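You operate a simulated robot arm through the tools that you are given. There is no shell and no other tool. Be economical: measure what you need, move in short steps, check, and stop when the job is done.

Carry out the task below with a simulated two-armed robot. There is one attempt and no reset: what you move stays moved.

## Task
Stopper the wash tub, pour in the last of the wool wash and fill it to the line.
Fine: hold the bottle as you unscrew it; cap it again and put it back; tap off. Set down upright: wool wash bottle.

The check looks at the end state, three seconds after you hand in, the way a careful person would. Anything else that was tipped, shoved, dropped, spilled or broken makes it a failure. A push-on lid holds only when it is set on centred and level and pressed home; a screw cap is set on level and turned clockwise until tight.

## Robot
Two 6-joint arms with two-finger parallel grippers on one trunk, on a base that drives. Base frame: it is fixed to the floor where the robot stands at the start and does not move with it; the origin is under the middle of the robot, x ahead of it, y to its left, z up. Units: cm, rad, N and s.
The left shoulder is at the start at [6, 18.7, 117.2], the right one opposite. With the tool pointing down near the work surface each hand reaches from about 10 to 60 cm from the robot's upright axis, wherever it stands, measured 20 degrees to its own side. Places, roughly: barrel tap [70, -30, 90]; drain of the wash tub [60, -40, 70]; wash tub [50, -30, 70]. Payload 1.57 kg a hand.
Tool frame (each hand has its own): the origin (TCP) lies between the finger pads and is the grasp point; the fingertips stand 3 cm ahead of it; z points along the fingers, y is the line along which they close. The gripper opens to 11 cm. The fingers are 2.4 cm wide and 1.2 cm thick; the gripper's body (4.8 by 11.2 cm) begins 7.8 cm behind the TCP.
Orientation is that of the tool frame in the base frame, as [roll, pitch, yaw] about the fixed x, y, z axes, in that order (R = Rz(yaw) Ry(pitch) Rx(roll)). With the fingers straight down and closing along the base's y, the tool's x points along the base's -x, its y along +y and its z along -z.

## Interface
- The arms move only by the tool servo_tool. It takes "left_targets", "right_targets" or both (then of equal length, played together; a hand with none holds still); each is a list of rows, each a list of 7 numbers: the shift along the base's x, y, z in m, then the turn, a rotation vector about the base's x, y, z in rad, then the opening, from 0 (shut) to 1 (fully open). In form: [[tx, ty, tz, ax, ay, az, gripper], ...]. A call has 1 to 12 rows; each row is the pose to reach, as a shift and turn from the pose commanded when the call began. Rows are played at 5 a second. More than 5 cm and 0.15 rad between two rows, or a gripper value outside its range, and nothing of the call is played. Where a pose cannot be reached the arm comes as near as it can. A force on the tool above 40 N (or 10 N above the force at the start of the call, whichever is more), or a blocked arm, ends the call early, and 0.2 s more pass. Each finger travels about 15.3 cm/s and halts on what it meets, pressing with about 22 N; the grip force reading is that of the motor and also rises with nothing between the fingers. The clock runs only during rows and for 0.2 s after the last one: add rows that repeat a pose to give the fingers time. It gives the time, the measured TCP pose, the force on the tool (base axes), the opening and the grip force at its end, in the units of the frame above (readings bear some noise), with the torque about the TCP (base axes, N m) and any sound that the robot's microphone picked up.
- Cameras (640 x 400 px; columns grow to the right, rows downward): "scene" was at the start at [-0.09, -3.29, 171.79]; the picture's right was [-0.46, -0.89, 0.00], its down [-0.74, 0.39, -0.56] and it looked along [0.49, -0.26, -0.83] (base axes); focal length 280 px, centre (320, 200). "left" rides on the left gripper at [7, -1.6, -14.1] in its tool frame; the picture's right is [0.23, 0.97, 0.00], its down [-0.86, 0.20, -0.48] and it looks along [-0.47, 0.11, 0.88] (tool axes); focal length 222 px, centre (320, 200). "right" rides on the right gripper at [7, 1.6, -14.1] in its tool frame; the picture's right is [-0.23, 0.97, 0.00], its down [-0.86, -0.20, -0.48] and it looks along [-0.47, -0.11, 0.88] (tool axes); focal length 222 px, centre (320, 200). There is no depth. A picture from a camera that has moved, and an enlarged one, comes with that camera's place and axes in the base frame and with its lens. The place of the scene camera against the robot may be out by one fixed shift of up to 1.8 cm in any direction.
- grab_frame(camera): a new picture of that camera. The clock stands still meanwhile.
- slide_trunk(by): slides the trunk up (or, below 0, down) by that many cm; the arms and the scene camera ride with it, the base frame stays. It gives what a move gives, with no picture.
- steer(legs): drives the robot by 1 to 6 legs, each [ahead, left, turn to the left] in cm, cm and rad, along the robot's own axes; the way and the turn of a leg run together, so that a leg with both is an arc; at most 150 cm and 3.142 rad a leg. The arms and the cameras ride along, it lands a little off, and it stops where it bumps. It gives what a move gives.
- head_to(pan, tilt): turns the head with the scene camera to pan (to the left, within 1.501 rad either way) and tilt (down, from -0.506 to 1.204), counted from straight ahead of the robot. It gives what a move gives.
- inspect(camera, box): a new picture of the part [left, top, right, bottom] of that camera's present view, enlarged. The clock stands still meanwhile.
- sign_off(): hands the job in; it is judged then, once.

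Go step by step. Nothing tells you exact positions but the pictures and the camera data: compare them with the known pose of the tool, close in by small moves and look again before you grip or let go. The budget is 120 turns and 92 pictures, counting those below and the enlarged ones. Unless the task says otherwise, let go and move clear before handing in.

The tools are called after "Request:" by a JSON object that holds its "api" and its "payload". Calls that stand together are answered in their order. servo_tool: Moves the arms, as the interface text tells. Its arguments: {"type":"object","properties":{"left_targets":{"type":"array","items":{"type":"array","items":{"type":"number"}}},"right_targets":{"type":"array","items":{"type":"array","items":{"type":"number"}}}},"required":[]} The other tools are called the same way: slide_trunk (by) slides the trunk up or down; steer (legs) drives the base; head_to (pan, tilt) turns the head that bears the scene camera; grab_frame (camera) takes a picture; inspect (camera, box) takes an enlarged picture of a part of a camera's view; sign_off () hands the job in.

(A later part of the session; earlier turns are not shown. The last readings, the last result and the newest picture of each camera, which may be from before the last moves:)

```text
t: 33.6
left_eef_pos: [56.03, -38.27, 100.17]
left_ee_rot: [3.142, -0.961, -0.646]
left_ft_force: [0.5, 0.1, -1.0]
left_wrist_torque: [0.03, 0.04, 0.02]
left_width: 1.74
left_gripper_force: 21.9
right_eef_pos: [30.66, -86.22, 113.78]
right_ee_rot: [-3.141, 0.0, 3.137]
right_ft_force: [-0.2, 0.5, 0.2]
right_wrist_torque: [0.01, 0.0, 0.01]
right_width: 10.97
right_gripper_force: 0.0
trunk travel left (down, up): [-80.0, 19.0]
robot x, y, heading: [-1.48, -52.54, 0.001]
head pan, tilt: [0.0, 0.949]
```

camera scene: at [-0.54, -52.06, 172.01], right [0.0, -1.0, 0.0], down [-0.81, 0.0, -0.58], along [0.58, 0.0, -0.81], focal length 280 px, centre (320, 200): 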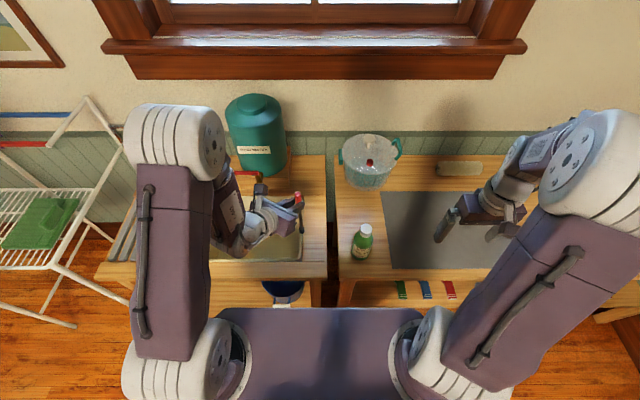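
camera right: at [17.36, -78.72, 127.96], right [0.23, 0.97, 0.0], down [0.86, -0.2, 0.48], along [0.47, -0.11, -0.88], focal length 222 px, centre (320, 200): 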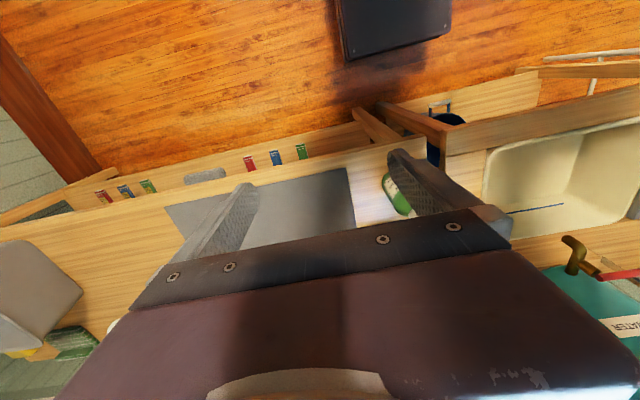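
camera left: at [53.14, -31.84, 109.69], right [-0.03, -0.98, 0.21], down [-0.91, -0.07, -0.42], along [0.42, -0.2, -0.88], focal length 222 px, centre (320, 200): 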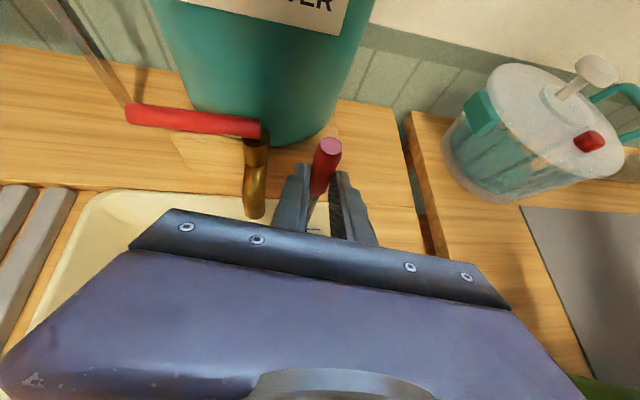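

Request:
{"api": "servo_tool", "payload": {"left_targets": [[0.031, -0.001, 0, 0, 0, 0, 0], [0.031, -0.001, -0.04, 0, 0, 0, 0], [0.031, -0.001, -0.08, 0, 0, 0, 0], [0.031, -0.001, -0.1, 0, 0, 0, 0], [0.031, -0.001, -0.1, 0, 0, 0, 0]]}}

Request:
{"api": "grab_frame", "payload": {"camera": "left"}}

Request:
{"api": "inspect", "payload": {"camera": "scene", "box": [230, 150, 340, 250]}}

```text
t: 34.8
left_eef_pos: [59.07, -38.22, 90.01]
left_ee_rot: [-3.141, -0.963, -0.643]
left_ft_force: [0.2, 0.3, -0.8]
left_wrist_torque: [-0.03, 0.01, 0.0]
left_width: 1.74
left_gripper_force: 21.9
right_eef_pos: [30.7, -86.32, 113.82]
right_ee_rot: [-3.141, 0.001, 3.138]
right_ft_force: [0.7, 0.6, -0.1]
right_wrist_torque: [-0.02, 0.02, 0.03]
right_width: 11.01
right_gripper_force: 0.1
trunk travel left (down, up): [-80.0, 19.0]
robot x, y, heading: [-1.19, -52.62, -0.006]
head pan, tilt: [0.0, 0.949]
```

```text
53 pictures are left
camera left: at [53.91, -32.25, 103.89], right [-0.48, -0.86, 0.19], down [-0.82, 0.37, -0.43], along [0.3, -0.36, -0.88], focal length 222 px, centre (320, 200)
```

left: 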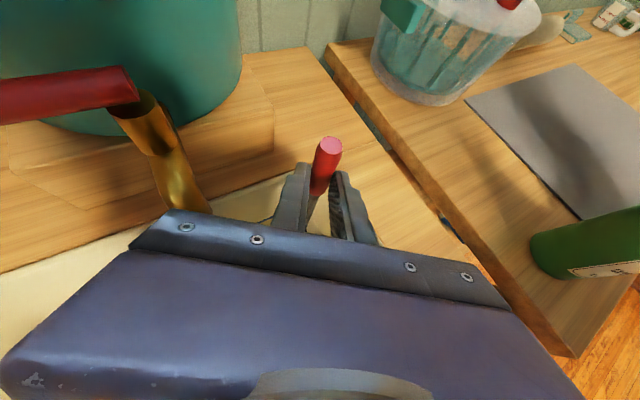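

```text
4.00 times, centred on (285, 200) of scene
camera zoom: at [-0.56, -52.3, 172.01], right [-0.01, -1.0, 0.0], down [-0.81, 0.0, -0.58], along [0.58, 0.0, -0.81], focal length 1118 px, centre (460, 200)
```

zoom: 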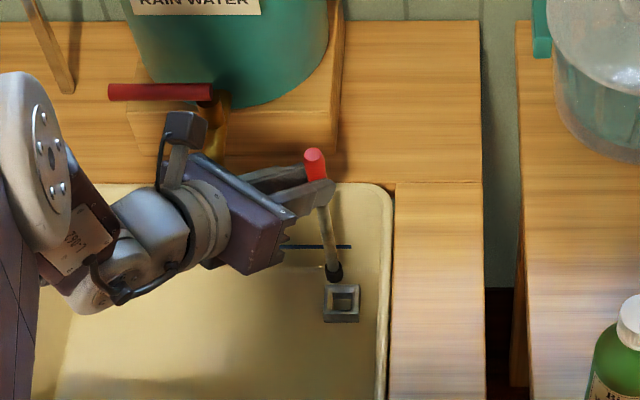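

Request:
{"api": "servo_tool", "payload": {"left_targets": [[0.001, -0.006, -0.015, 0, 0, 0, 0], [0.001, -0.006, -0.03, 0, 0, 0, 0]]}}

Request:
{"api": "inspect", "payload": {"camera": "scene", "box": [265, 180, 325, 240]}}

```text
t: 35.4
left_eef_pos: [59.14, -38.7, 87.03]
left_ee_rot: [3.139, -0.962, -0.643]
left_ft_force: [-0.2, 0.0, -0.6]
left_wrist_torque: [0.02, -0.01, -0.01]
left_width: 1.74
left_gripper_force: 22.0
right_eef_pos: [30.71, -86.33, 113.85]
right_ee_rot: [3.141, 0.0, 3.137]
right_ft_force: [0.3, -0.6, 0.4]
right_wrist_torque: [-0.01, 0.01, -0.04]
right_width: 11.01
right_gripper_force: 0.0
trunk travel left (down, up): [-80.0, 19.0]
robot x, y, heading: [-1.51, -52.53, -0.006]
head pan, tilt: [0.0, 0.949]
```

```text
6.67 times, centred on (295, 210) of scene
camera zoom: at [-0.51, -52.27, 172.01], right [-0.01, -1.0, 0.0], down [-0.81, 0.0, -0.58], along [0.58, 0.0, -0.81], focal length 1863 px, centre (487, 133)
```

zoom: 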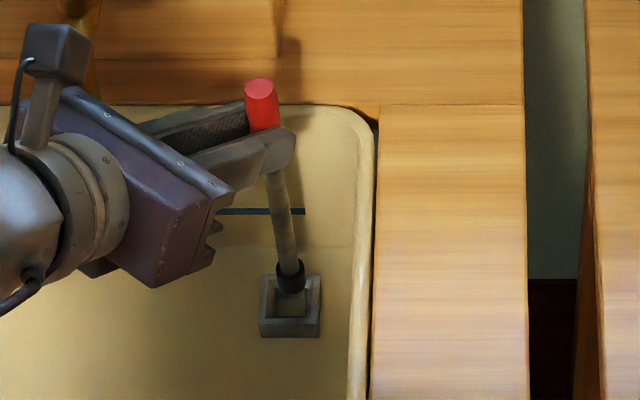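

Request:
{"api": "servo_tool", "payload": {"left_targets": [[0.0, 0.0015, -0.01, 0, 0, 0, 0], [0.0, 0.0015, -0.016, 0, 0, 0, 0]]}}

Request:
{"api": "inspect", "payload": {"camera": "scene", "box": [280, 205, 310, 235]}}

```text
t: 36.0
left_eef_pos: [59.27, -38.68, 85.39]
left_ee_rot: [3.141, -0.963, -0.643]
left_ft_force: [-0.4, -0.1, -0.8]
left_wrist_torque: [0.01, 0.03, 0.0]
left_width: 1.75
left_gripper_force: 22.1
right_eef_pos: [30.76, -86.27, 113.84]
right_ee_rot: [-3.141, 0.0, 3.136]
right_ft_force: [-0.9, 0.0, -0.8]
right_wrist_torque: [-0.01, 0.04, -0.01]
right_width: 10.99
right_gripper_force: 0.0
trunk travel left (down, up): [-80.0, 19.0]
robot x, y, heading: [-1.4, -52.21, -0.007]
head pan, tilt: [0.0, 0.949]
```

```text
13.33 times, centred on (295, 220) of scene
camera zoom: at [-0.52, -52.28, 172.01], right [-0.01, -1.0, 0.0], down [-0.81, 0.0, -0.58], along [0.58, 0.0, -0.81], focal length 3726 px, centre (653, -67)
```

zoom: 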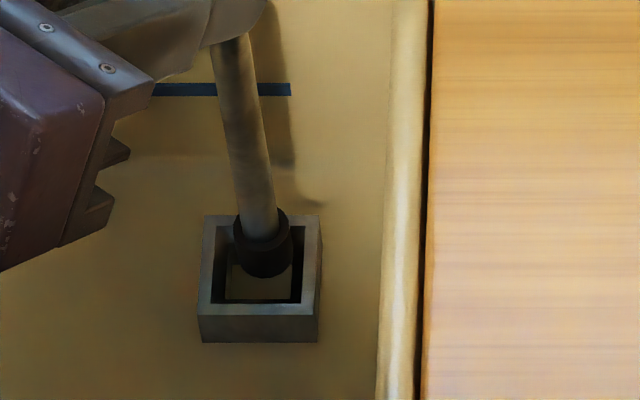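

Request:
{"api": "servo_tool", "payload": {"left_targets": [[0.0, 0.001, -0.008, 0, 0, 0, 0], [0.0, 0.001, -0.014, 0, 0, 0, 0], [0.0, 0.001, -0.02, 0, 0, 0, 0]]}}

Request:
{"api": "inspect", "payload": {"camera": "scene", "box": [280, 205, 310, 235]}}

```text
t: 36.8
left_eef_pos: [59.21, -38.7, 83.82]
left_ee_rot: [-3.134, -0.969, -0.651]
left_ft_force: [0.8, -0.5, 18.3]
left_wrist_torque: [-0.31, -0.33, 0.03]
left_width: 1.75
left_gripper_force: 22.2
right_eef_pos: [30.37, -86.41, 114.05]
right_ee_rot: [3.14, 0.003, 3.136]
right_ft_force: [0.7, -0.4, 1.0]
right_wrist_torque: [0.03, 0.03, 0.0]
right_width: 11.0
right_gripper_force: 0.0
trunk travel left (down, up): [-80.0, 19.0]
robot x, y, heading: [-1.52, -52.39, -0.003]
head pan, tilt: [0.0, 0.949]
```

```text
13.33 times, centred on (295, 220) of scene
camera zoom: at [-1.08, -52.44, 172.04], right [-0.01, -1.0, 0.0], down [-0.81, 0.0, -0.58], along [0.58, 0.0, -0.81], focal length 3726 px, centre (653, -67)
```

zoom: 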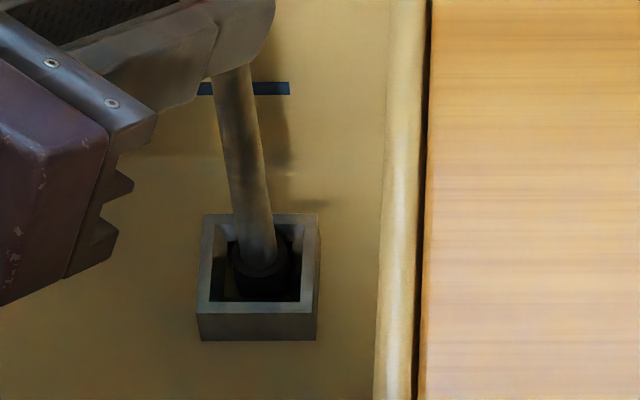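

Request:
{"api": "servo_tool", "payload": {"left_targets": [[0.0, 0.0, -0.003, 0, 0, 0, 0], [0.0, 0.0, -0.006, 0, 0, 0, 0], [0, 0, -0.006, 0, 0, 0, 0]]}}

Request:
{"api": "inspect", "payload": {"camera": "scene", "box": [285, 210, 305, 230]}}

```text
t: 37.6
left_eef_pos: [59.1, -38.74, 83.05]
left_ee_rot: [-3.139, -0.965, -0.647]
left_ft_force: [2.8, -1.6, 16.1]
left_wrist_torque: [-0.37, -0.41, -0.01]
left_width: 1.74
left_gripper_force: 22.1
right_eef_pos: [30.54, -86.39, 113.87]
right_ee_rot: [-3.14, 0.002, 3.137]
right_ft_force: [-0.1, 0.1, 0.7]
right_wrist_torque: [-0.02, 0.01, 0.02]
right_width: 10.99
right_gripper_force: 0.1
trunk travel left (down, up): [-80.0, 19.0]
robot x, y, heading: [-1.78, -52.4, -0.012]
head pan, tilt: [0.0, 0.949]
```

```text
16.00 times, centred on (295, 220) of scene
camera zoom: at [-0.85, -52.39, 172.02], right [-0.01, -1.0, 0.0], down [-0.81, 0.0, -0.58], along [0.58, 0.0, -0.81], focal length 4472 px, centre (720, -120)
```

zoom: 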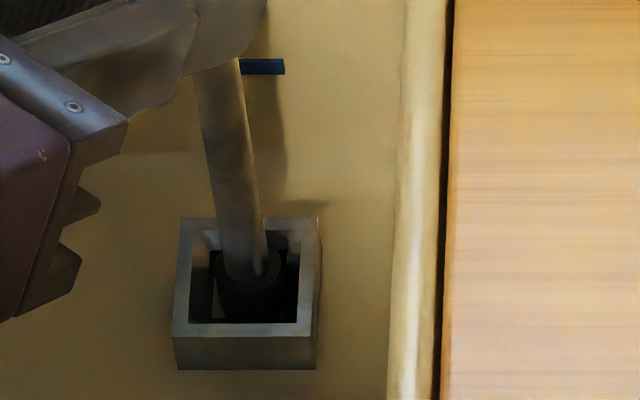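

Request:
{"api": "inspect", "payload": {"camera": "left", "box": [220, 100, 420, 260]}}

Request:
{"api": "inspect", "payload": {"camera": "right", "box": [340, 0, 640, 200]}}

```text
2.50 times, centred on (320, 180) of left
camera zoom: at [54.05, -32.69, 96.85], right [-0.48, -0.86, 0.18], down [-0.82, 0.37, -0.43], along [0.3, -0.36, -0.88], focal length 555 px, centre (320, 250)
```

zoom: 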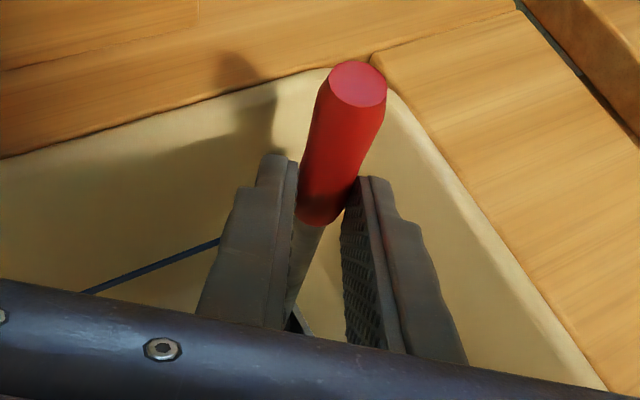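

```text
2.00 times, centred on (490, 100) of right
camera zoom: at [23.54, -84.81, 128.01], right [0.23, 0.97, 0.0], down [0.85, -0.2, 0.48], along [0.47, -0.11, -0.88], focal length 444 px, centre (-20, 400)
```

zoom: 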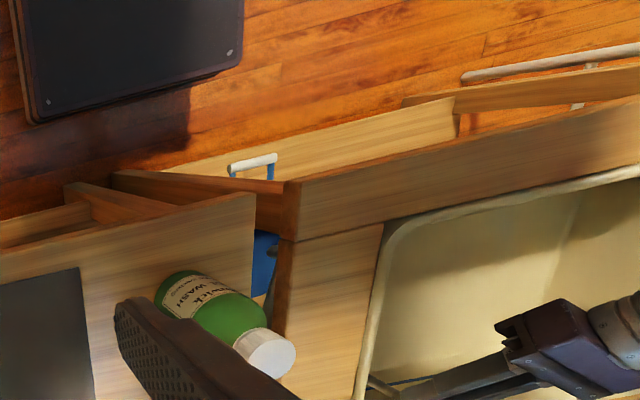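

The plug has bottomed out, with the black tip's top flush with the drain collar and the handle slipped slightly up in the grip. I'll open the grip slightly and see whether it stands.

Request:
{"api": "servo_tool", "payload": {"left_targets": [[0, 0, 0.002, 0, 0, 0, 0.2], [0, 0, 0.002, 0, 0, 0, 0.25], [0, 0, 0.002, 0, 0, 0, 0.3]]}}

Request:
{"api": "inspect", "payload": {"camera": "scene", "box": [265, 180, 325, 240]}}

```text
t: 38.4
left_eef_pos: [59.28, -38.6, 82.96]
left_ee_rot: [3.138, -0.962, -0.644]
left_ft_force: [-0.5, 0.1, 0.5]
left_wrist_torque: [-0.02, -0.03, 0.0]
left_width: 3.3
left_gripper_force: 0.1
right_eef_pos: [30.74, -86.39, 113.69]
right_ee_rot: [-3.14, 0.0, 3.137]
right_ft_force: [0.2, 1.0, 0.3]
right_wrist_torque: [0.0, -0.01, -0.01]
right_width: 11.0
right_gripper_force: 0.2
trunk travel left (down, up): [-80.0, 19.0]
robot x, y, heading: [-1.57, -52.34, 0.0]
head pan, tilt: [0.0, 0.949]
```

```text
6.67 times, centred on (295, 210) of scene
camera zoom: at [-0.49, -52.28, 172.01], right [-0.01, -1.0, 0.0], down [-0.81, 0.0, -0.58], along [0.58, 0.0, -0.81], focal length 1863 px, centre (487, 133)
```

zoom: 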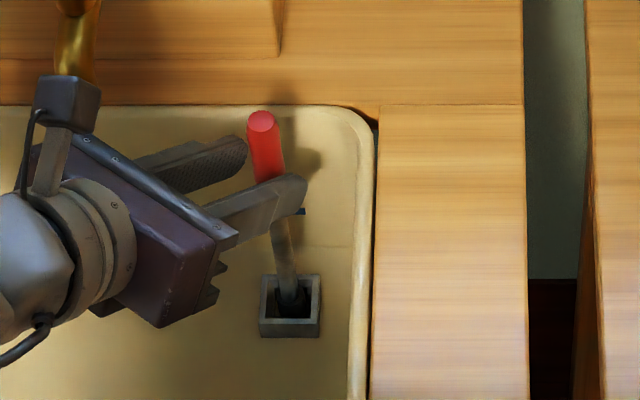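

The plug stands upright in the drain, so I'll back the left hand out along its own axis and raise it clear.

Request:
{"api": "servo_tool", "payload": {"left_targets": [[-0.02, 0.015, 0.017, 0, 0, 0, 0.3], [-0.05, 0.037, 0.043, 0, 0, 0, 0.3], [-0.08, 0.05, 0.07, 0, 0, 0, 0.3], [-0.12, 0.05, 0.1, 0, 0, 0, 0.3], [-0.16, 0.05, 0.13, 0, 0, 0, 0.3], [-0.18, 0.05, 0.17, 0, 0, 0, 0.3], [-0.18, 0.05, 0.21, 0, 0, 0, 0.3]]}}

Request:
{"api": "grab_frame", "payload": {"camera": "scene"}}

```text
t: 40.0
left_eef_pos: [41.09, -33.6, 104.09]
left_ee_rot: [-3.141, -0.964, -0.646]
left_ft_force: [-0.1, -0.5, -0.1]
left_wrist_torque: [0.02, 0.02, 0.01]
left_width: 3.3
left_gripper_force: 0.1
right_eef_pos: [30.71, -86.56, 113.89]
right_ee_rot: [3.139, 0.0, 3.136]
right_ft_force: [0.1, 0.1, -0.3]
right_wrist_torque: [-0.02, 0.01, -0.01]
right_width: 11.0
right_gripper_force: 0.1
trunk travel left (down, up): [-80.0, 19.0]
robot x, y, heading: [-1.61, -52.22, -0.011]
head pan, tilt: [0.0, 0.949]
```

```text
44 pictures are left
camera scene: at [-0.67, -52.46, 172.01], right [-0.01, -1.0, 0.0], down [-0.81, 0.0, -0.58], along [0.58, 0.0, -0.81], focal length 280 px, centre (320, 200)
```

scene: 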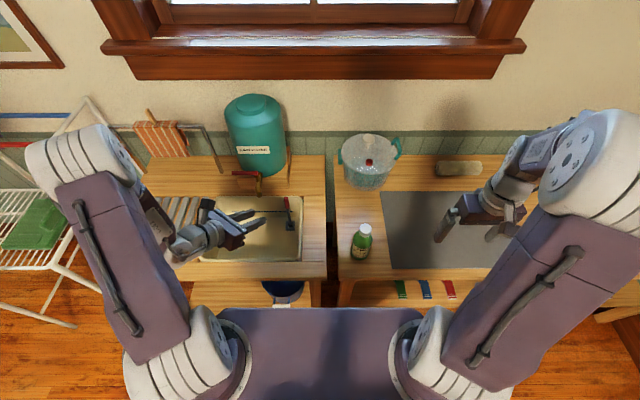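

Next is the bottle, standing near (42, -66) with its cap top at about z 97. I'll move the base in front of it, point the left hand down again and level the right hand toward the bottle.

Request:
{"api": "steer", "payload": {"legs": [[0, -12, 0]]}}

Request:
{"api": "servo_tool", "payload": {"left_targets": [[0, 0, 0.02, 0.072, 0.096, 0, 0.5], [0, 0, 0.04, 0.145, 0.193, 0, 0.5], [0, 0, 0.06, 0.218, 0.29, 0, 0.5], [0, 0.01, 0.08, 0.29, 0.386, 0, 0.5], [0, 0.02, 0.1, 0.363, 0.483, 0, 0.5], [0, 0.03, 0.12, 0.435, 0.579, 0, 0.5], [0, 0.03, 0.14, 0.508, 0.676, 0, 0.5], [0, 0.03, 0.14, 0.58, 0.77, 0, 0.5]], "right_targets": [[0, 0.0, 0, 0, -0.13, 0, 1], [0, 0, -0.02, 0, -0.26, 0, 1], [0, 0, -0.04, 0, -0.39, 0, 1], [0, 0, -0.06, 0, -0.52, 0, 1], [0, 0, -0.08, 0, -0.65, 0, 1], [0, 0.0, -0.1, 0, -0.78, 0, 1], [0, 0.0, -0.12, 0, -0.91, 0, 1], [0, 0.0, -0.14, 0, -1.05, 0, 1]]}}

Request:
{"api": "grab_frame", "payload": {"camera": "scene"}}

```text
t: 41.3
left_eef_pos: [41.2, -45.67, 103.88]
left_ee_rot: [3.139, -0.962, -0.64]
left_ft_force: [-1.3, -0.1, 0.5]
left_wrist_torque: [0.01, 0.02, 0.03]
left_width: 3.31
left_gripper_force: 0.0
right_eef_pos: [30.81, -98.48, 113.88]
right_ee_rot: [-3.14, 0.002, 3.139]
right_ft_force: [-1.0, -0.5, 0.0]
right_wrist_torque: [-0.04, -0.02, -0.02]
right_width: 11.03
right_gripper_force: 0.0
trunk travel left (down, up): [-80.0, 19.0]
robot x, y, heading: [-1.56, -64.51, -0.003]
head pan, tilt: [0.0, 0.949]
```

```text
t: 43.1
left_eef_pos: [41.23, -42.89, 117.89]
left_ee_rot: [-3.137, 0.007, -0.644]
left_ft_force: [0.8, -0.3, 0.1]
left_wrist_torque: [0.04, 0.0, 0.0]
left_width: 5.51
left_gripper_force: 0.0
right_eef_pos: [32.41, -103.87, 113.63]
right_ee_rot: [3.097, 1.035, 3.11]
right_ft_force: [-0.3, -0.5, 0.3]
right_wrist_torque: [0.04, 0.01, 0.0]
right_width: 11.02
right_gripper_force: 0.1
right hand out of reach, approached as far as the arm can: row 3, 4, 5, 6, 7, 8
trunk travel left (down, up): [-80.0, 19.0]
robot x, y, heading: [-1.88, -64.81, -0.007]
head pan, tilt: [0.0, 0.949]
```

```text
43 pictures are left
camera scene: at [-0.52, -64.8, 172.01], right [0.0, -1.0, 0.0], down [-0.81, 0.0, -0.58], along [0.58, 0.0, -0.81], focal length 280 px, centre (320, 200)
```

scene: 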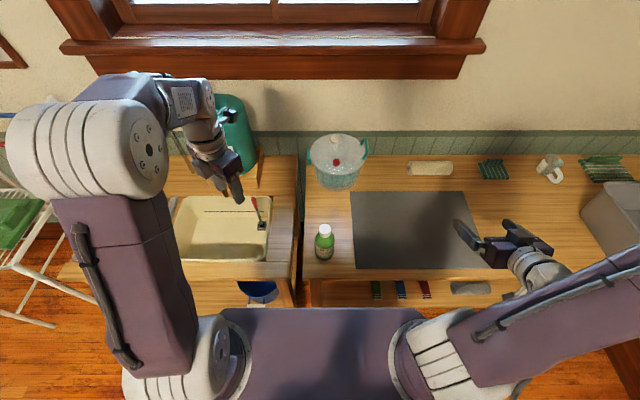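

Request:
{"api": "servo_tool", "payload": {"right_targets": [[0, 0.04, -0.02, 0, 0, 0.1, 1], [0, 0.08, -0.04, 0, 0, 0.2, 1], [0, 0.12, -0.06, 0, 0, 0.3, 1], [0, 0.16, -0.08, 0, 0, 0.4, 1], [-0.01, 0.2, -0.1, 0, 0, 0.5, 1], [-0.01, 0.24, -0.13, 0, 0, 0.5, 1], [-0.01, 0.28, -0.16, 0, 0, 0.5, 1], [-0.01, 0.3, -0.18, 0, 0, 0.5, 1]]}}

Request:
{"api": "grab_frame", "payload": {"camera": "right"}}

Request:
{"api": "grab_frame", "payload": {"camera": "scene"}}

```text
t: 44.9
left_eef_pos: [41.15, -42.59, 117.87]
left_ee_rot: [-3.139, 0.001, -0.644]
left_ft_force: [-0.2, 0.2, 0.0]
left_wrist_torque: [0.0, -0.01, 0.05]
left_width: 5.48
left_gripper_force: 0.1
right_eef_pos: [42.82, -82.3, 114.72]
right_ee_rot: [3.129, 1.046, -2.652]
right_ft_force: [-0.2, 1.0, 0.2]
right_wrist_torque: [-0.02, 0.01, 0.01]
right_width: 10.99
right_gripper_force: 0.1
right hand out of reach, approached as far as the arm can: row 1, 2, 3, 4, 5, 6, 7, 8
trunk travel left (down, up): [-80.0, 19.0]
robot x, y, heading: [-1.76, -64.63, -0.0]
head pan, tilt: [0.0, 0.949]
```

```text
42 pictures are left
camera right: at [28.33, -88.41, 115.8], right [-0.37, 0.91, 0.2], down [0.11, -0.17, 0.98], along [0.92, 0.38, -0.04], focal length 222 px, centre (320, 200)
```

right: 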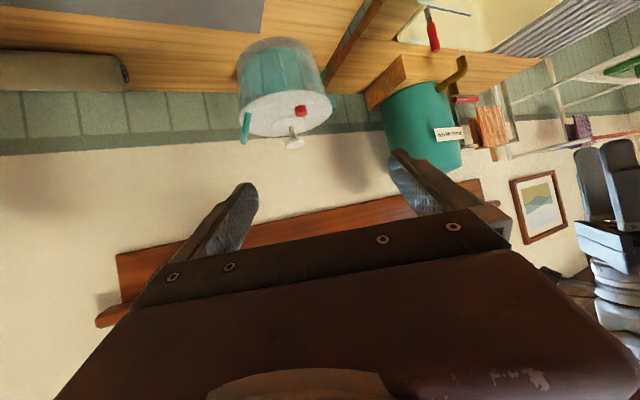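

```text
41 pictures are left
camera scene: at [-0.56, -64.41, 172.01], right [0.0, -1.0, 0.0], down [-0.81, 0.0, -0.58], along [0.58, 0.0, -0.81], focal length 280 px, centre (320, 200)
```

scene: 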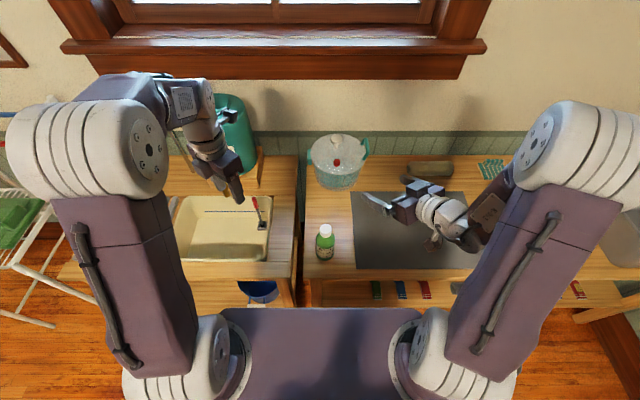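

This right-hand posture is blocked by its joints. I'll mirror what worked on the left instead: tool down, yaw by -90°, then tilt. I'm also moving the base to y≈-56 and winding the left wrist back for unscrewing.

Request:
{"api": "servo_tool", "payload": {"right_targets": [[-0.01, 0, 0, -0.061, 0.115, 0, 1], [-0.02, 0, 0, -0.122, 0.23, 0, 1], [-0.03, 0, 0.0, -0.184, 0.345, 0, 1], [-0.04, 0, 0, -0.245, 0.46, 0, 1], [-0.05, 0, 0, -0.306, 0.575, 0, 1], [-0.06, 0, 0, -0.367, 0.69, 0, 1], [-0.07, 0, 0, -0.43, 0.805, 0, 1], [-0.08, 0, 0, -0.49, 0.92, 0, 1]]}}

Request:
{"api": "steer", "payload": {"legs": [[0, 8.5, 0]]}}

Request:
{"api": "servo_tool", "payload": {"left_targets": [[0, 0, 0, 0, 0, -0.14, 0.5], [0, 0, 0, 0, 0, -0.28, 0.5], [0, 0, 0, 0, 0, -0.42, 0.5], [0, 0, 0, 0, 0, -0.56, 0.5], [0, 0, 0, 0, 0, -0.7, 0.5], [0, 0, 0, 0, 0, -0.84, 0.5], [0, 0, 0, 0, 0, -0.98, 0.5], [0, 0, 0, 0, 0, -1.12, 0.5], [0, 0, 0, 0, 0, -1.26, 0.5], [0, 0, 0, 0, 0, -1.4, 0.5], [0, 0, 0, 0, 0, -1.54, 0.5], [0, 0, 0, 0, 0, -1.68, 0.5]], "right_targets": [[0, 0, 0, 0, 0, -0.14, 1], [0, 0, 0, 0, 0, -0.28, 1], [0, 0, 0, 0, 0, -0.42, 1], [0, 0, 0, 0, 0, -0.56, 1], [0, 0, 0, 0, 0, -0.7, 1], [0, 0, 0, 0, 0, -0.84, 1], [0, 0, 0, 0, 0, -0.98, 1], [0, 0, 0, 0, 0, -1.12, 1], [0, 0, 0, 0, 0, -1.26, 1], [0, 0, 0, 0, 0, -1.4, 1], [0, 0, 0, 0, 0, -1.54, 1], [0, 0, 0, 0, 0, -1.68, 1]]}}

```text
t: 46.7
left_eef_pos: [41.37, -42.68, 117.9]
left_ee_rot: [-3.14, 0.001, -0.644]
left_ft_force: [0.6, 0.7, 0.4]
left_wrist_torque: [-0.02, 0.02, -0.03]
left_width: 5.49
left_gripper_force: 0.1
right_eef_pos: [34.83, -83.4, 115.37]
right_ee_rot: [3.13, 0.005, -2.651]
right_ft_force: [-0.1, 0.2, -0.7]
right_wrist_torque: [0.0, -0.01, 0.04]
right_width: 11.01
right_gripper_force: 0.1
trunk travel left (down, up): [-80.0, 19.0]
robot x, y, heading: [-1.53, -64.74, -0.002]
head pan, tilt: [0.0, 0.949]
```

```text
t: 47.8
left_eef_pos: [41.26, -34.67, 117.98]
left_ee_rot: [-3.137, 0.002, -0.644]
left_ft_force: [-0.4, -0.4, -0.2]
left_wrist_torque: [0.03, 0.01, 0.03]
left_width: 5.48
left_gripper_force: 0.1
right_eef_pos: [34.82, -75.28, 115.27]
right_ee_rot: [3.13, 0.008, -2.653]
right_ft_force: [0.0, 0.6, -0.3]
right_wrist_torque: [0.03, 0.03, 0.01]
right_width: 11.01
right_gripper_force: 0.1
trunk travel left (down, up): [-80.0, 19.0]
robot x, y, heading: [-1.48, -56.18, -0.004]
head pan, tilt: [0.0, 0.949]
```

```text
t: 50.4
left_eef_pos: [41.11, -34.26, 118.01]
left_ee_rot: [-3.14, 0.001, -2.328]
left_ft_force: [0.0, 0.2, -0.7]
left_wrist_torque: [0.03, -0.01, -0.03]
left_width: 5.51
left_gripper_force: 0.0
right_eef_pos: [34.63, -74.93, 115.34]
right_ee_rot: [3.133, 0.007, 1.95]
right_ft_force: [-0.3, -0.1, -0.8]
right_wrist_torque: [-0.03, -0.04, 0.01]
right_width: 10.98
right_gripper_force: 0.0
trunk travel left (down, up): [-80.0, 19.0]
robot x, y, heading: [-1.46, -56.2, -0.001]
head pan, tilt: [0.0, 0.949]
```

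Request:
{"api": "servo_tool", "payload": {"left_targets": [[0, 0, 0, 0, 0, -0.14, 0.5], [0, 0, 0, 0, 0, -0.28, 0.5], [0, 0, 0, 0, 0, -0.42, 0.5], [0, 0, 0, 0, 0, -0.56, 0.5], [0, 0, 0, 0, 0, -0.7, 0.5], [0, 0, 0, 0, 0, -0.84, 0.5], [0, 0, 0, 0, 0, -0.98, 0.5], [0, 0, 0, 0, 0, -1.12, 0.5], [0, 0, 0, 0, 0, -1.26, 0.5], [0, 0, 0, 0, 0, -1.4, 0.5], [0, 0, 0, 0, 0, -1.54, 0.5], [0, 0, 0, 0, 0, -1.68, 0.5]], "right_targets": [[0, 0, 0, 0.13, 0.052, 0, 1], [0, 0, 0, 0.26, 0.104, 0, 1], [0, 0, 0, 0.39, 0.156, 0, 1], [0, 0, 0, 0.52, 0.208, 0, 1], [0, 0, 0, 0.65, 0.26, 0, 1], [0, 0, 0, 0.78, 0.312, 0, 1], [0, 0, 0, 0.91, 0.364, 0, 1], [0, 0, 0, 1.05, 0.42, 0, 1], [0, 0, 0, 1.05, 0.42, 0, 1], [0, 0, 0, 1.05, 0.42, 0, 1], [0, 0, 0, 1.05, 0.42, 0, 1], [0, 0, 0, 1.05, 0.42, 0, 1]]}}

Request:
{"api": "servo_tool", "payload": {"right_targets": [[0, 0, 0, 0, 0, -0.14, 1], [0, 0, 0, 0, 0, -0.28, 1], [0, 0, 0, 0, 0, -0.42, 1], [0, 0, 0, 0, 0, -0.56, 1], [0, 0, 0, 0, 0, -0.7, 1], [0, 0, 0, 0, 0, -0.84, 1], [0, 0, 0, 0, 0, -0.98, 1], [0, 0, 0, 0, 0, -1.12, 1], [0, 0, 0, 0, 0, -1.26, 1]]}}

Request:
{"api": "grab_frame", "payload": {"camera": "right"}}

Request:
{"api": "grab_frame", "payload": {"camera": "scene"}}

```text
t: 53.0
left_eef_pos: [41.18, -34.24, 117.92]
left_ee_rot: [-3.14, 0.002, 2.276]
left_ft_force: [-0.3, 0.0, 0.2]
left_wrist_torque: [0.0, 0.0, -0.02]
left_width: 5.54
left_gripper_force: 0.1
right_eef_pos: [34.8, -74.97, 115.32]
right_ee_rot: [3.129, -1.125, 1.954]
right_ft_force: [0.0, -0.7, -0.1]
right_wrist_torque: [-0.01, 0.03, 0.02]
right_width: 11.0
right_gripper_force: 0.1
trunk travel left (down, up): [-80.0, 19.0]
robot x, y, heading: [-1.68, -56.27, -0.006]
head pan, tilt: [0.0, 0.949]
```

```text
t: 55.0
left_eef_pos: [41.27, -34.32, 118.02]
left_ee_rot: [-3.14, 0.0, 2.278]
left_ft_force: [-0.5, -0.6, -0.2]
left_wrist_torque: [-0.08, 0.0, 0.0]
left_width: 5.52
left_gripper_force: 0.0
right_eef_pos: [36.55, -77.06, 115.13]
right_ee_rot: [3.135, -1.123, 0.691]
right_ft_force: [0.4, -0.3, 0.1]
right_wrist_torque: [0.01, -0.01, 0.02]
right_width: 11.01
right_gripper_force: 0.1
right hand out of reach, approached as far as the arm can: row 9
trunk travel left (down, up): [-80.0, 19.0]
robot x, y, heading: [-1.6, -56.19, -0.004]
head pan, tilt: [0.0, 0.949]
```

```text
40 pictures are left
camera right: at [30.07, -84.42, 127.55], right [0.54, -0.82, -0.2], down [-0.75, -0.35, -0.56], along [0.39, 0.45, -0.8], focal length 222 px, centre (320, 200)
```

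right: 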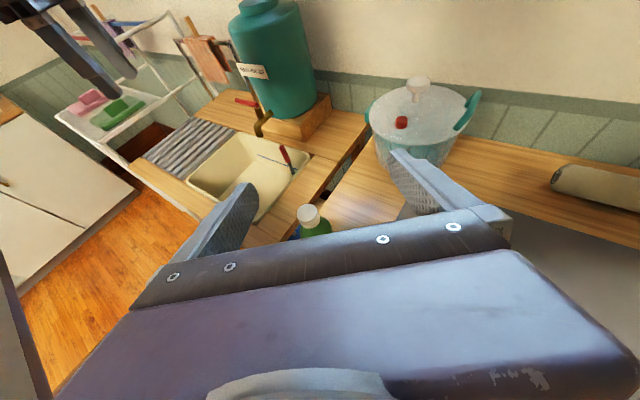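

```text
39 pictures are left
camera scene: at [-0.51, -56.11, 172.01], right [0.0, -1.0, 0.0], down [-0.81, 0.0, -0.58], along [0.58, 0.0, -0.81], focal length 280 px, centre (320, 200)
```

scene: 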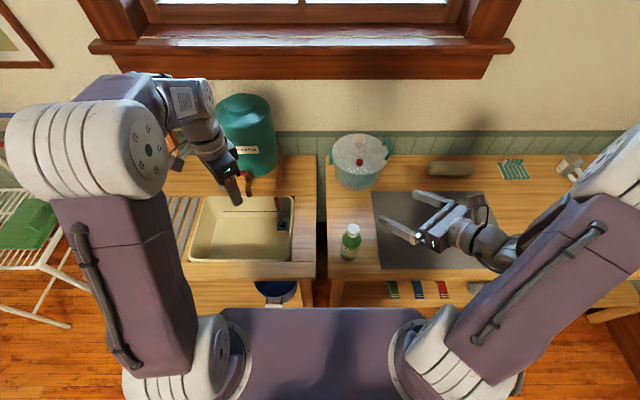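

Request:
{"api": "servo_tool", "payload": {"right_targets": [[-0.015, 0.017, -0.04, 0, 0, 0, 1], [-0.03, 0.034, -0.08, 0, 0, 0, 1], [-0.03, 0.034, -0.12, 0, 0, 0, 1], [-0.03, 0.034, -0.16, 0, 0, 0, 1], [-0.03, 0.034, -0.2, 0, 0, 0, 1], [-0.03, 0.034, -0.24, 0, 0, 0, 1]]}}

Request:
{"api": "grab_frame", "payload": {"camera": "right"}}

Request:
{"api": "inspect", "payload": {"camera": "scene", "box": [290, 170, 450, 290]}}

```text
t: 56.4
left_eef_pos: [41.21, -34.28, 117.88]
left_ee_rot: [-3.14, 0.002, 2.278]
left_ft_force: [-0.8, -0.1, -0.4]
left_wrist_torque: [-0.01, -0.02, -0.01]
left_width: 5.5
left_gripper_force: 0.0
right_eef_pos: [33.52, -73.64, 90.81]
right_ee_rot: [3.13, -1.124, 0.694]
right_ft_force: [0.1, 0.6, -0.6]
right_wrist_torque: [0.03, 0.01, 0.01]
right_width: 11.0
right_gripper_force: 0.0
right hand out of reach, approached as far as the arm can: row 1, 2
trunk travel left (down, up): [-80.0, 19.0]
robot x, y, heading: [-1.32, -56.47, -0.008]
head pan, tilt: [0.0, 0.949]
```

```text
38 pictures are left
camera right: at [26.99, -81.02, 103.46], right [0.54, -0.82, -0.2], down [-0.75, -0.35, -0.57], along [0.39, 0.45, -0.8], focal length 222 px, centre (320, 200)
```

right: 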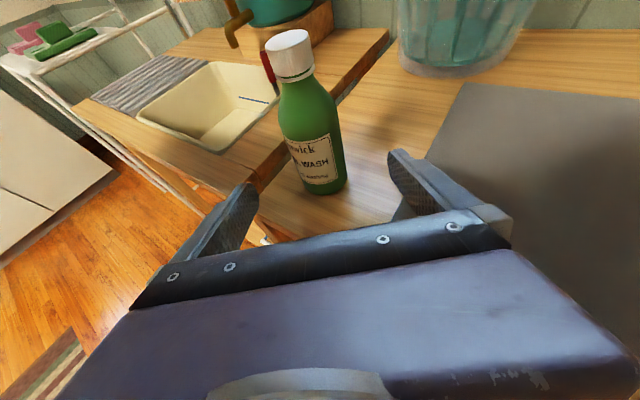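

```text
3.33 times, centred on (370, 230) of scene
camera zoom: at [-0.57, -56.07, 172.02], right [0.0, -1.0, 0.0], down [-0.81, 0.0, -0.58], along [0.58, 0.0, -0.81], focal length 932 px, centre (153, 100)
```

zoom: 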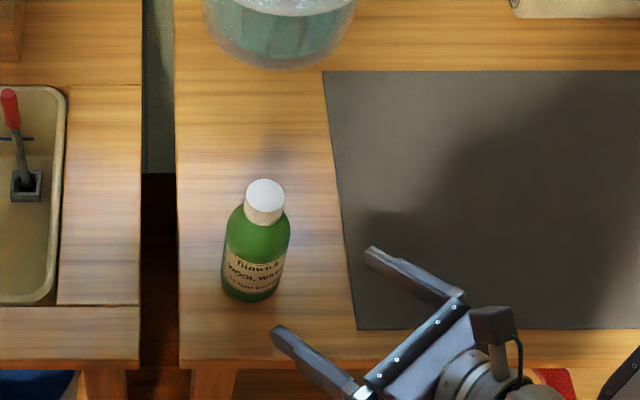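

The bottle axis is near (42, -66.5), right on the line the right hand points along. I'll advance and close on the body.

Request:
{"api": "servo_tool", "payload": {"right_targets": [[0.028, 0.0235, -0.017, 0, 0, 0, 1], [0.055, 0.046, -0.034, 0, 0, 0, 1], [0.075, 0.063, -0.047, 0, 0, 0, 1], [0.084, 0.071, -0.052, 0, 0, 0, 1]]}}

Request:
{"api": "grab_frame", "payload": {"camera": "right"}}

```text
t: 57.4
left_eef_pos: [41.22, -34.29, 117.92]
left_ee_rot: [-3.141, 0.002, 2.277]
left_ft_force: [0.7, -0.1, -0.4]
left_wrist_torque: [0.0, 0.03, -0.01]
left_width: 5.52
left_gripper_force: 0.1
right_eef_pos: [42.11, -66.37, 85.77]
right_ee_rot: [3.13, -1.124, 0.691]
right_ft_force: [-0.4, 1.3, 0.8]
right_wrist_torque: [-0.02, -0.01, 0.02]
right_width: 11.0
right_gripper_force: 0.0
trunk travel left (down, up): [-80.0, 19.0]
robot x, y, heading: [-1.55, -55.81, -0.01]
head pan, tilt: [0.0, 0.949]
```

```text
36 pictures are left
camera right: at [35.59, -73.78, 98.27], right [0.54, -0.82, -0.2], down [-0.75, -0.35, -0.56], along [0.39, 0.45, -0.8], focal length 222 px, centre (320, 200)
```

right: 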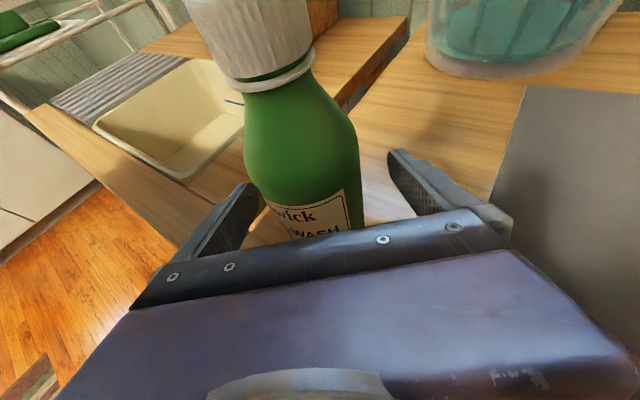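

Request:
{"api": "servo_tool", "payload": {"right_targets": [[-0.004, 0.006, 0, 0, 0, 0, 1], [-0.004, 0.006, 0, 0, 0, 0, 0.8], [-0.004, 0.006, 0, 0, 0, 0, 0.65], [-0.004, 0.006, 0, 0, 0, 0, 0.55], [-0.004, 0.006, 0, 0, 0, 0, 0.5], [-0.004, 0.006, 0, 0, 0, 0, 0.5]]}}

Request:
{"api": "grab_frame", "payload": {"camera": "right"}}

```text
t: 58.8
left_eef_pos: [41.26, -34.18, 117.83]
left_ee_rot: [-3.14, 0.003, 2.278]
left_ft_force: [-1.2, -0.8, -0.7]
left_wrist_torque: [0.01, -0.02, 0.01]
left_width: 5.49
left_gripper_force: 0.0
right_eef_pos: [41.7, -65.71, 85.87]
right_ee_rot: [3.133, -1.122, 0.694]
right_ft_force: [0.2, -0.5, 0.8]
right_wrist_torque: [-0.01, -0.03, -0.03]
right_width: 6.1
right_gripper_force: 22.2
trunk travel left (down, up): [-80.0, 19.0]
robot x, y, heading: [-1.56, -56.27, -0.005]
head pan, tilt: [0.0, 0.949]
```

```text
35 pictures are left
camera right: at [35.14, -73.21, 98.29], right [0.54, -0.82, -0.2], down [-0.75, -0.35, -0.56], along [0.39, 0.45, -0.8], focal length 222 px, centre (320, 200)
```

right: 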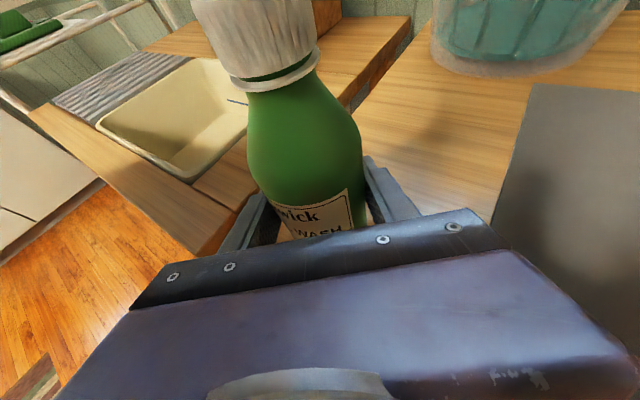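

The bottle is held (6.1 cm). I'll bring the left hand over the cap.

Request:
{"api": "servo_tool", "payload": {"left_targets": [[0, -0.045, 0, 0, 0, 0, 0.5], [0, -0.09, 0, 0, 0, 0, 0.5], [0, -0.135, 0, 0, 0, 0, 0.5], [0, -0.18, 0, 0, 0, 0, 0.5], [0, -0.225, 0, 0, 0, 0, 0.5], [0, -0.27, 0, 0, 0, 0, 0.5], [0.005, -0.32, 0, 0, 0, 0, 0.5], [0.005, -0.32, -0.04, 0, 0, 0, 0.5], [0.005, -0.32, -0.08, 0, 0, 0, 0.5]]}}

Request:
{"api": "grab_frame", "payload": {"camera": "left"}}

Request:
{"api": "inspect", "payload": {"camera": "scene", "box": [290, 170, 430, 280]}}

```text
refused: row 7 steps farther than a row can; nothing moved
```

```text
34 pictures are left
camera left: at [35.47, -30.0, 132.14], right [0.59, 0.81, 0.0], down [0.71, -0.52, 0.48], along [0.38, -0.29, -0.88], focal length 222 px, centre (320, 200)
```

left: 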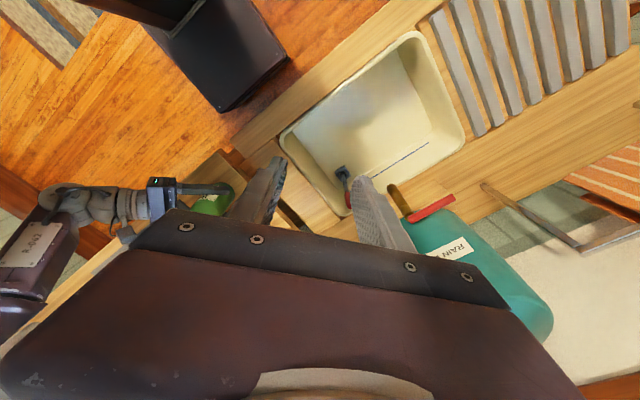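

```text
3.64 times, centred on (360, 225) of scene
camera zoom: at [-0.55, -56.06, 172.01], right [0.0, -1.0, 0.0], down [-0.81, 0.0, -0.58], along [0.58, 0.0, -0.81], focal length 1016 px, centre (174, 109)
```

zoom: 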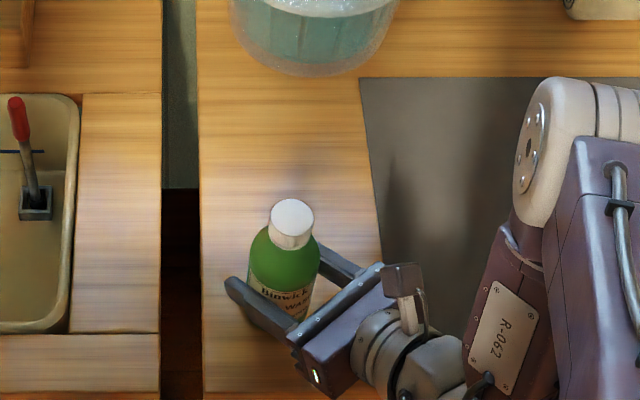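

Request:
{"api": "servo_tool", "payload": {"left_targets": [[0, -0.045, 0, 0, 0, 0, 0.5], [0, -0.09, 0, 0, 0, 0, 0.5], [0, -0.135, 0, 0, 0, 0, 0.5], [0, -0.18, 0, 0, 0, 0, 0.5], [0, -0.225, 0, 0, 0, 0, 0.5], [0, -0.27, 0, 0, 0, 0, 0.5], [0.001, -0.31, 0, 0, 0, 0, 0.5], [0.001, -0.32, -0.04, 0, 0, 0, 0.5], [0.001, -0.32, -0.08, 0, 0, 0, 0.5]]}}

Request:
{"api": "grab_frame", "payload": {"camera": "left"}}

Request:
{"api": "inspect", "payload": {"camera": "scene", "box": [290, 170, 430, 280]}}

```text
t: 60.8
left_eef_pos: [41.44, -66.54, 109.92]
left_ee_rot: [-3.14, 0.0, 2.277]
left_ft_force: [-0.2, 0.3, 0.6]
left_wrist_torque: [-0.01, -0.01, 0.0]
left_width: 5.5
left_gripper_force: 0.1
right_eef_pos: [41.78, -65.82, 85.82]
right_ee_rot: [3.13, -1.122, 0.692]
right_ft_force: [-0.4, 0.0, -0.6]
right_wrist_torque: [-0.01, 0.01, -0.03]
right_width: 6.1
right_gripper_force: 22.3
trunk travel left (down, up): [-80.0, 19.0]
robot x, y, heading: [-1.67, -56.08, -0.002]
head pan, tilt: [0.0, 0.949]
```

```text
32 pictures are left
camera left: at [35.75, -62.15, 124.14], right [0.59, 0.81, 0.0], down [0.71, -0.52, 0.48], along [0.38, -0.29, -0.88], focal length 222 px, centre (320, 200)
```

left: 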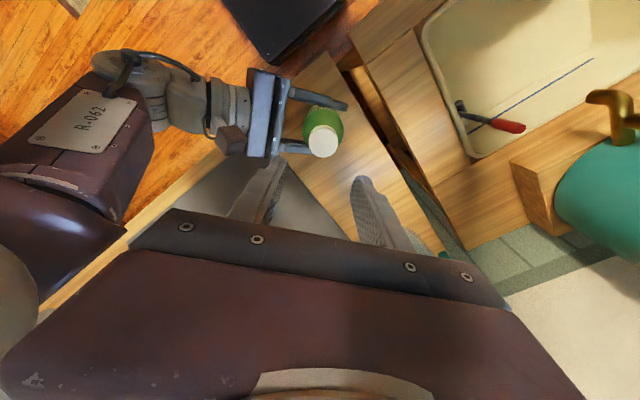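

```text
3.64 times, centred on (360, 225) of scene
camera zoom: at [-0.5, -56.07, 172.02], right [0.0, -1.0, 0.0], down [-0.81, 0.0, -0.58], along [0.58, 0.0, -0.81], focal length 1016 px, centre (174, 109)
```

zoom: 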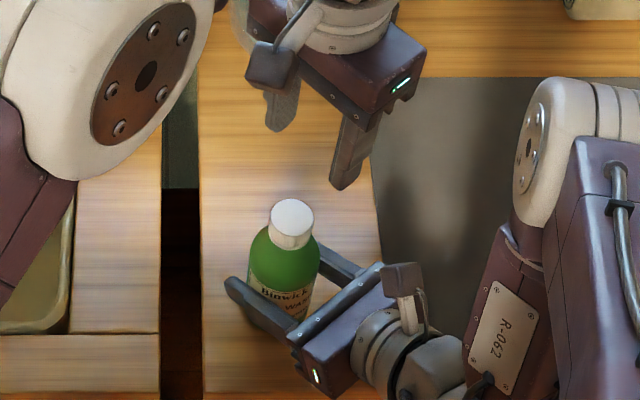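

Request:
{"api": "servo_tool", "payload": {"left_targets": [[-0.004, 0.005, -0.04, 0, 0, 0, 0.5], [-0.004, 0.005, -0.08, 0, 0, 0, 0.5], [-0.004, 0.005, -0.1, 0, 0, 0, 0.5], [-0.004, 0.005, -0.12, 0, 0, 0, 0.5]]}}

Request:
{"api": "grab_frame", "payload": {"camera": "left"}}

Request:
{"api": "inspect", "payload": {"camera": "scene", "box": [320, 200, 400, 260]}}

```text
t: 61.8
left_eef_pos: [40.96, -65.77, 97.67]
left_ee_rot: [-3.139, 0.001, 2.279]
left_ft_force: [-0.3, 0.5, -0.8]
left_wrist_torque: [0.0, 0.04, -0.01]
left_width: 5.54
left_gripper_force: 0.1
right_eef_pos: [41.75, -65.76, 85.88]
right_ee_rot: [3.131, -1.125, 0.695]
right_ft_force: [-0.7, 0.5, 0.0]
right_wrist_torque: [0.02, 0.04, 0.0]
right_width: 6.08
right_gripper_force: 22.3
trunk travel left (down, up): [-80.0, 19.0]
robot x, y, heading: [-1.48, -56.05, -0.004]
head pan, tilt: [0.0, 0.949]
```

```text
30 pictures are left
camera left: at [35.18, -61.5, 112.01], right [0.59, 0.81, 0.0], down [0.71, -0.52, 0.48], along [0.39, -0.29, -0.88], focal length 222 px, centre (320, 200)
```

left: 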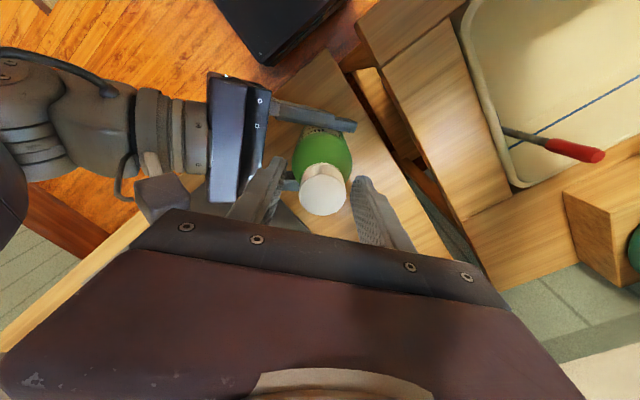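

```text
6.67 times, centred on (360, 230) of scene
camera zoom: at [-0.51, -56.07, 172.02], right [0.0, -1.0, 0.0], down [-0.81, 0.0, -0.58], along [0.58, 0.0, -0.81], focal length 1863 px, centre (53, 0)
```

zoom: 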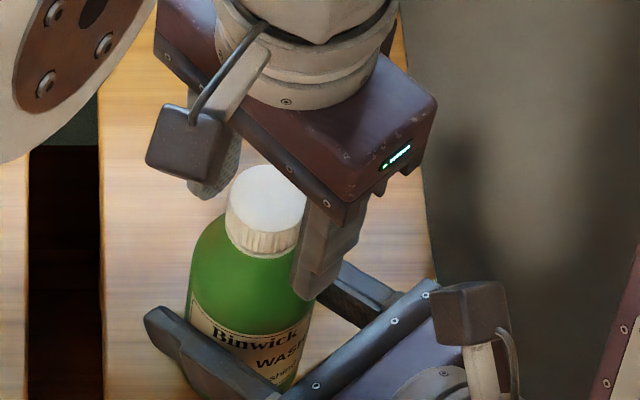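

The fingers straddle the cap, well centred. I'll close on it and unscrew counter-clockwise in one stroke.

Request:
{"api": "servo_tool", "payload": {"left_targets": [[0, 0, 0, 0, 0, 0, 0.4], [0, 0, 0, 0, 0, 0, 0.3], [0, 0, 0, 0, 0, 0, 0.2], [0, 0, 0, 0, 0, 0, 0.2]]}}

Request:
{"api": "servo_tool", "payload": {"left_targets": [[0, 0, 0, 0, 0, 0.14, 0.2], [0, 0, 0, 0, 0, 0.28, 0.2], [0, 0, 0, 0, 0, 0.42, 0.2], [0, 0, 0, 0, 0, 0.56, 0.2], [0, 0, 0, 0, 0, 0.7, 0.2], [0, 0, 0, 0, 0, 0.84, 0.2], [0, 0, 0, 0, 0, 0.98, 0.2], [0, 0, 0, 0, 0, 1.12, 0.2], [0, 0, 0, 0, 0, 1.26, 0.2], [0, 0, 0, 0, 0, 1.4, 0.2], [0, 0, 0, 0, 0, 1.54, 0.2], [0, 0, 0, 0, 0, 1.68, 0.2]]}}

Request:
{"api": "inspect", "payload": {"camera": "scene", "box": [320, 200, 400, 260]}}

```text
t: 62.8
left_eef_pos: [40.93, -65.71, 97.88]
left_ee_rot: [-3.14, 0.003, 2.276]
left_ft_force: [6.9, 5.6, 0.5]
left_wrist_torque: [0.19, -0.41, -0.01]
left_width: 3.36
left_gripper_force: 21.9
right_eef_pos: [41.73, -65.84, 85.93]
right_ee_rot: [3.13, -1.124, 0.693]
right_ft_force: [-6.5, -8.0, 4.9]
right_wrist_torque: [0.36, -0.3, 0.04]
right_width: 6.06
right_gripper_force: 22.5
trunk travel left (down, up): [-80.0, 19.0]
robot x, y, heading: [-0.86, -56.29, -0.002]
head pan, tilt: [0.0, 0.949]
```

```text
t: 65.3
left_eef_pos: [41.05, -65.76, 98.03]
left_ee_rot: [-3.137, 0.003, -2.322]
left_ft_force: [3.3, -15.1, 4.1]
left_wrist_torque: [-0.84, -0.01, -0.07]
left_width: 3.39
left_gripper_force: 22.6
right_eef_pos: [41.57, -65.65, 85.91]
right_ee_rot: [3.132, -1.124, 0.695]
right_ft_force: [-2.7, 18.6, 1.8]
right_wrist_torque: [-0.69, -0.31, -0.08]
right_width: 6.14
right_gripper_force: 21.8
trunk travel left (down, up): [-80.0, 19.0]
robot x, y, heading: [-1.49, -56.21, -0.006]
head pan, tilt: [0.0, 0.949]
```

```text
6.67 times, centred on (360, 230) of scene
camera zoom: at [-0.65, -55.98, 172.02], right [0.0, -1.0, 0.0], down [-0.81, 0.0, -0.58], along [0.58, 0.0, -0.81], focal length 1863 px, centre (53, 0)
```

zoom: 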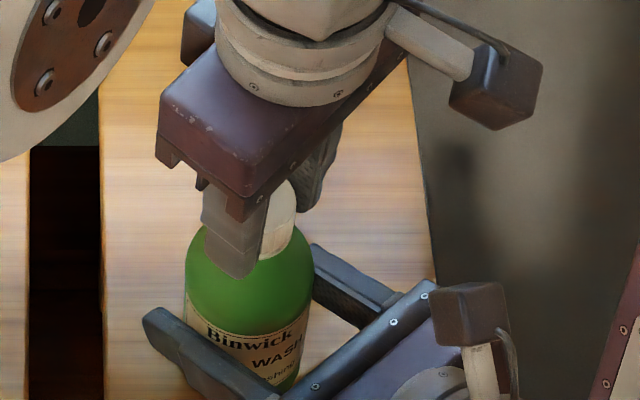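

Request:
{"api": "servo_tool", "payload": {"left_targets": [[0, 0, 0, 0, 0, 0.14, 0.2], [0, 0, 0, 0, 0, 0.28, 0.2], [0, 0, 0.001, 0, 0, 0.42, 0.2], [0, 0, 0.001, 0, 0, 0.56, 0.2], [0, 0, 0.001, 0, 0, 0.7, 0.2], [0, 0, 0.001, 0, 0, 0.84, 0.2], [0, 0, 0.001, 0, 0, 0.98, 0.2], [0, 0, 0.002, 0, 0, 1.12, 0.2], [0, 0, 0.002, 0, 0, 1.26, 0.2], [0, 0, 0.002, 0, 0, 1.4, 0.2], [0, 0, 0.002, 0, 0, 1.5, 0.2]]}}

Request:
{"api": "servo_tool", "payload": {"left_targets": [[0, 0, 0.003, 0, 0, 0, 0.2], [0, 0, 0.007, 0, 0, 0, 0.2]]}}

Request:
{"api": "inspect", "payload": {"camera": "scene", "box": [320, 200, 400, 260]}}

```text
t: 67.8
left_eef_pos: [40.93, -65.77, 98.13]
left_ee_rot: [-3.14, 0.001, -0.824]
left_ft_force: [12.6, -5.9, 6.0]
left_wrist_torque: [-0.33, -0.38, -0.03]
left_width: 3.37
left_gripper_force: 22.0
right_eef_pos: [41.68, -65.83, 85.85]
right_ee_rot: [3.13, -1.123, 0.694]
right_ft_force: [-13.8, 5.1, -0.5]
right_wrist_torque: [-0.3, -0.89, 0.01]
right_width: 6.22
right_gripper_force: 21.4
trunk travel left (down, up): [-80.0, 19.0]
robot x, y, heading: [-1.49, -55.83, -0.004]
head pan, tilt: [0.0, 0.949]
```

```text
t: 68.3
left_eef_pos: [40.88, -65.68, 98.65]
left_ee_rot: [3.141, 0.009, -0.824]
left_ft_force: [7.2, -5.4, -17.5]
left_wrist_torque: [-0.14, -0.31, -0.01]
left_width: 3.38
left_gripper_force: 21.9
right_eef_pos: [41.85, -65.91, 86.02]
right_ee_rot: [3.123, -1.128, 0.701]
right_ft_force: [-7.0, 5.7, 16.6]
right_wrist_torque: [-0.55, -0.43, -0.04]
right_width: 6.3
right_gripper_force: 22.2
trunk travel left (down, up): [-80.0, 19.0]
robot x, y, heading: [-1.53, -56.18, -0.006]
head pan, tilt: [0.0, 0.949]
```

```text
6.67 times, centred on (360, 230) of scene
camera zoom: at [-0.58, -56.07, 172.01], right [0.0, -1.0, 0.0], down [-0.81, 0.0, -0.58], along [0.58, 0.0, -0.81], focal length 1863 px, centre (53, 0)
```

zoom: 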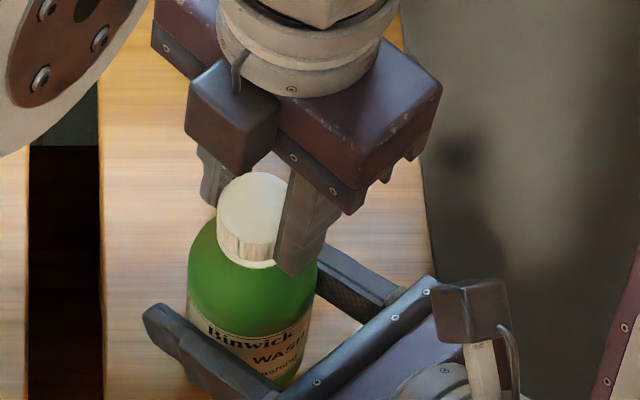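

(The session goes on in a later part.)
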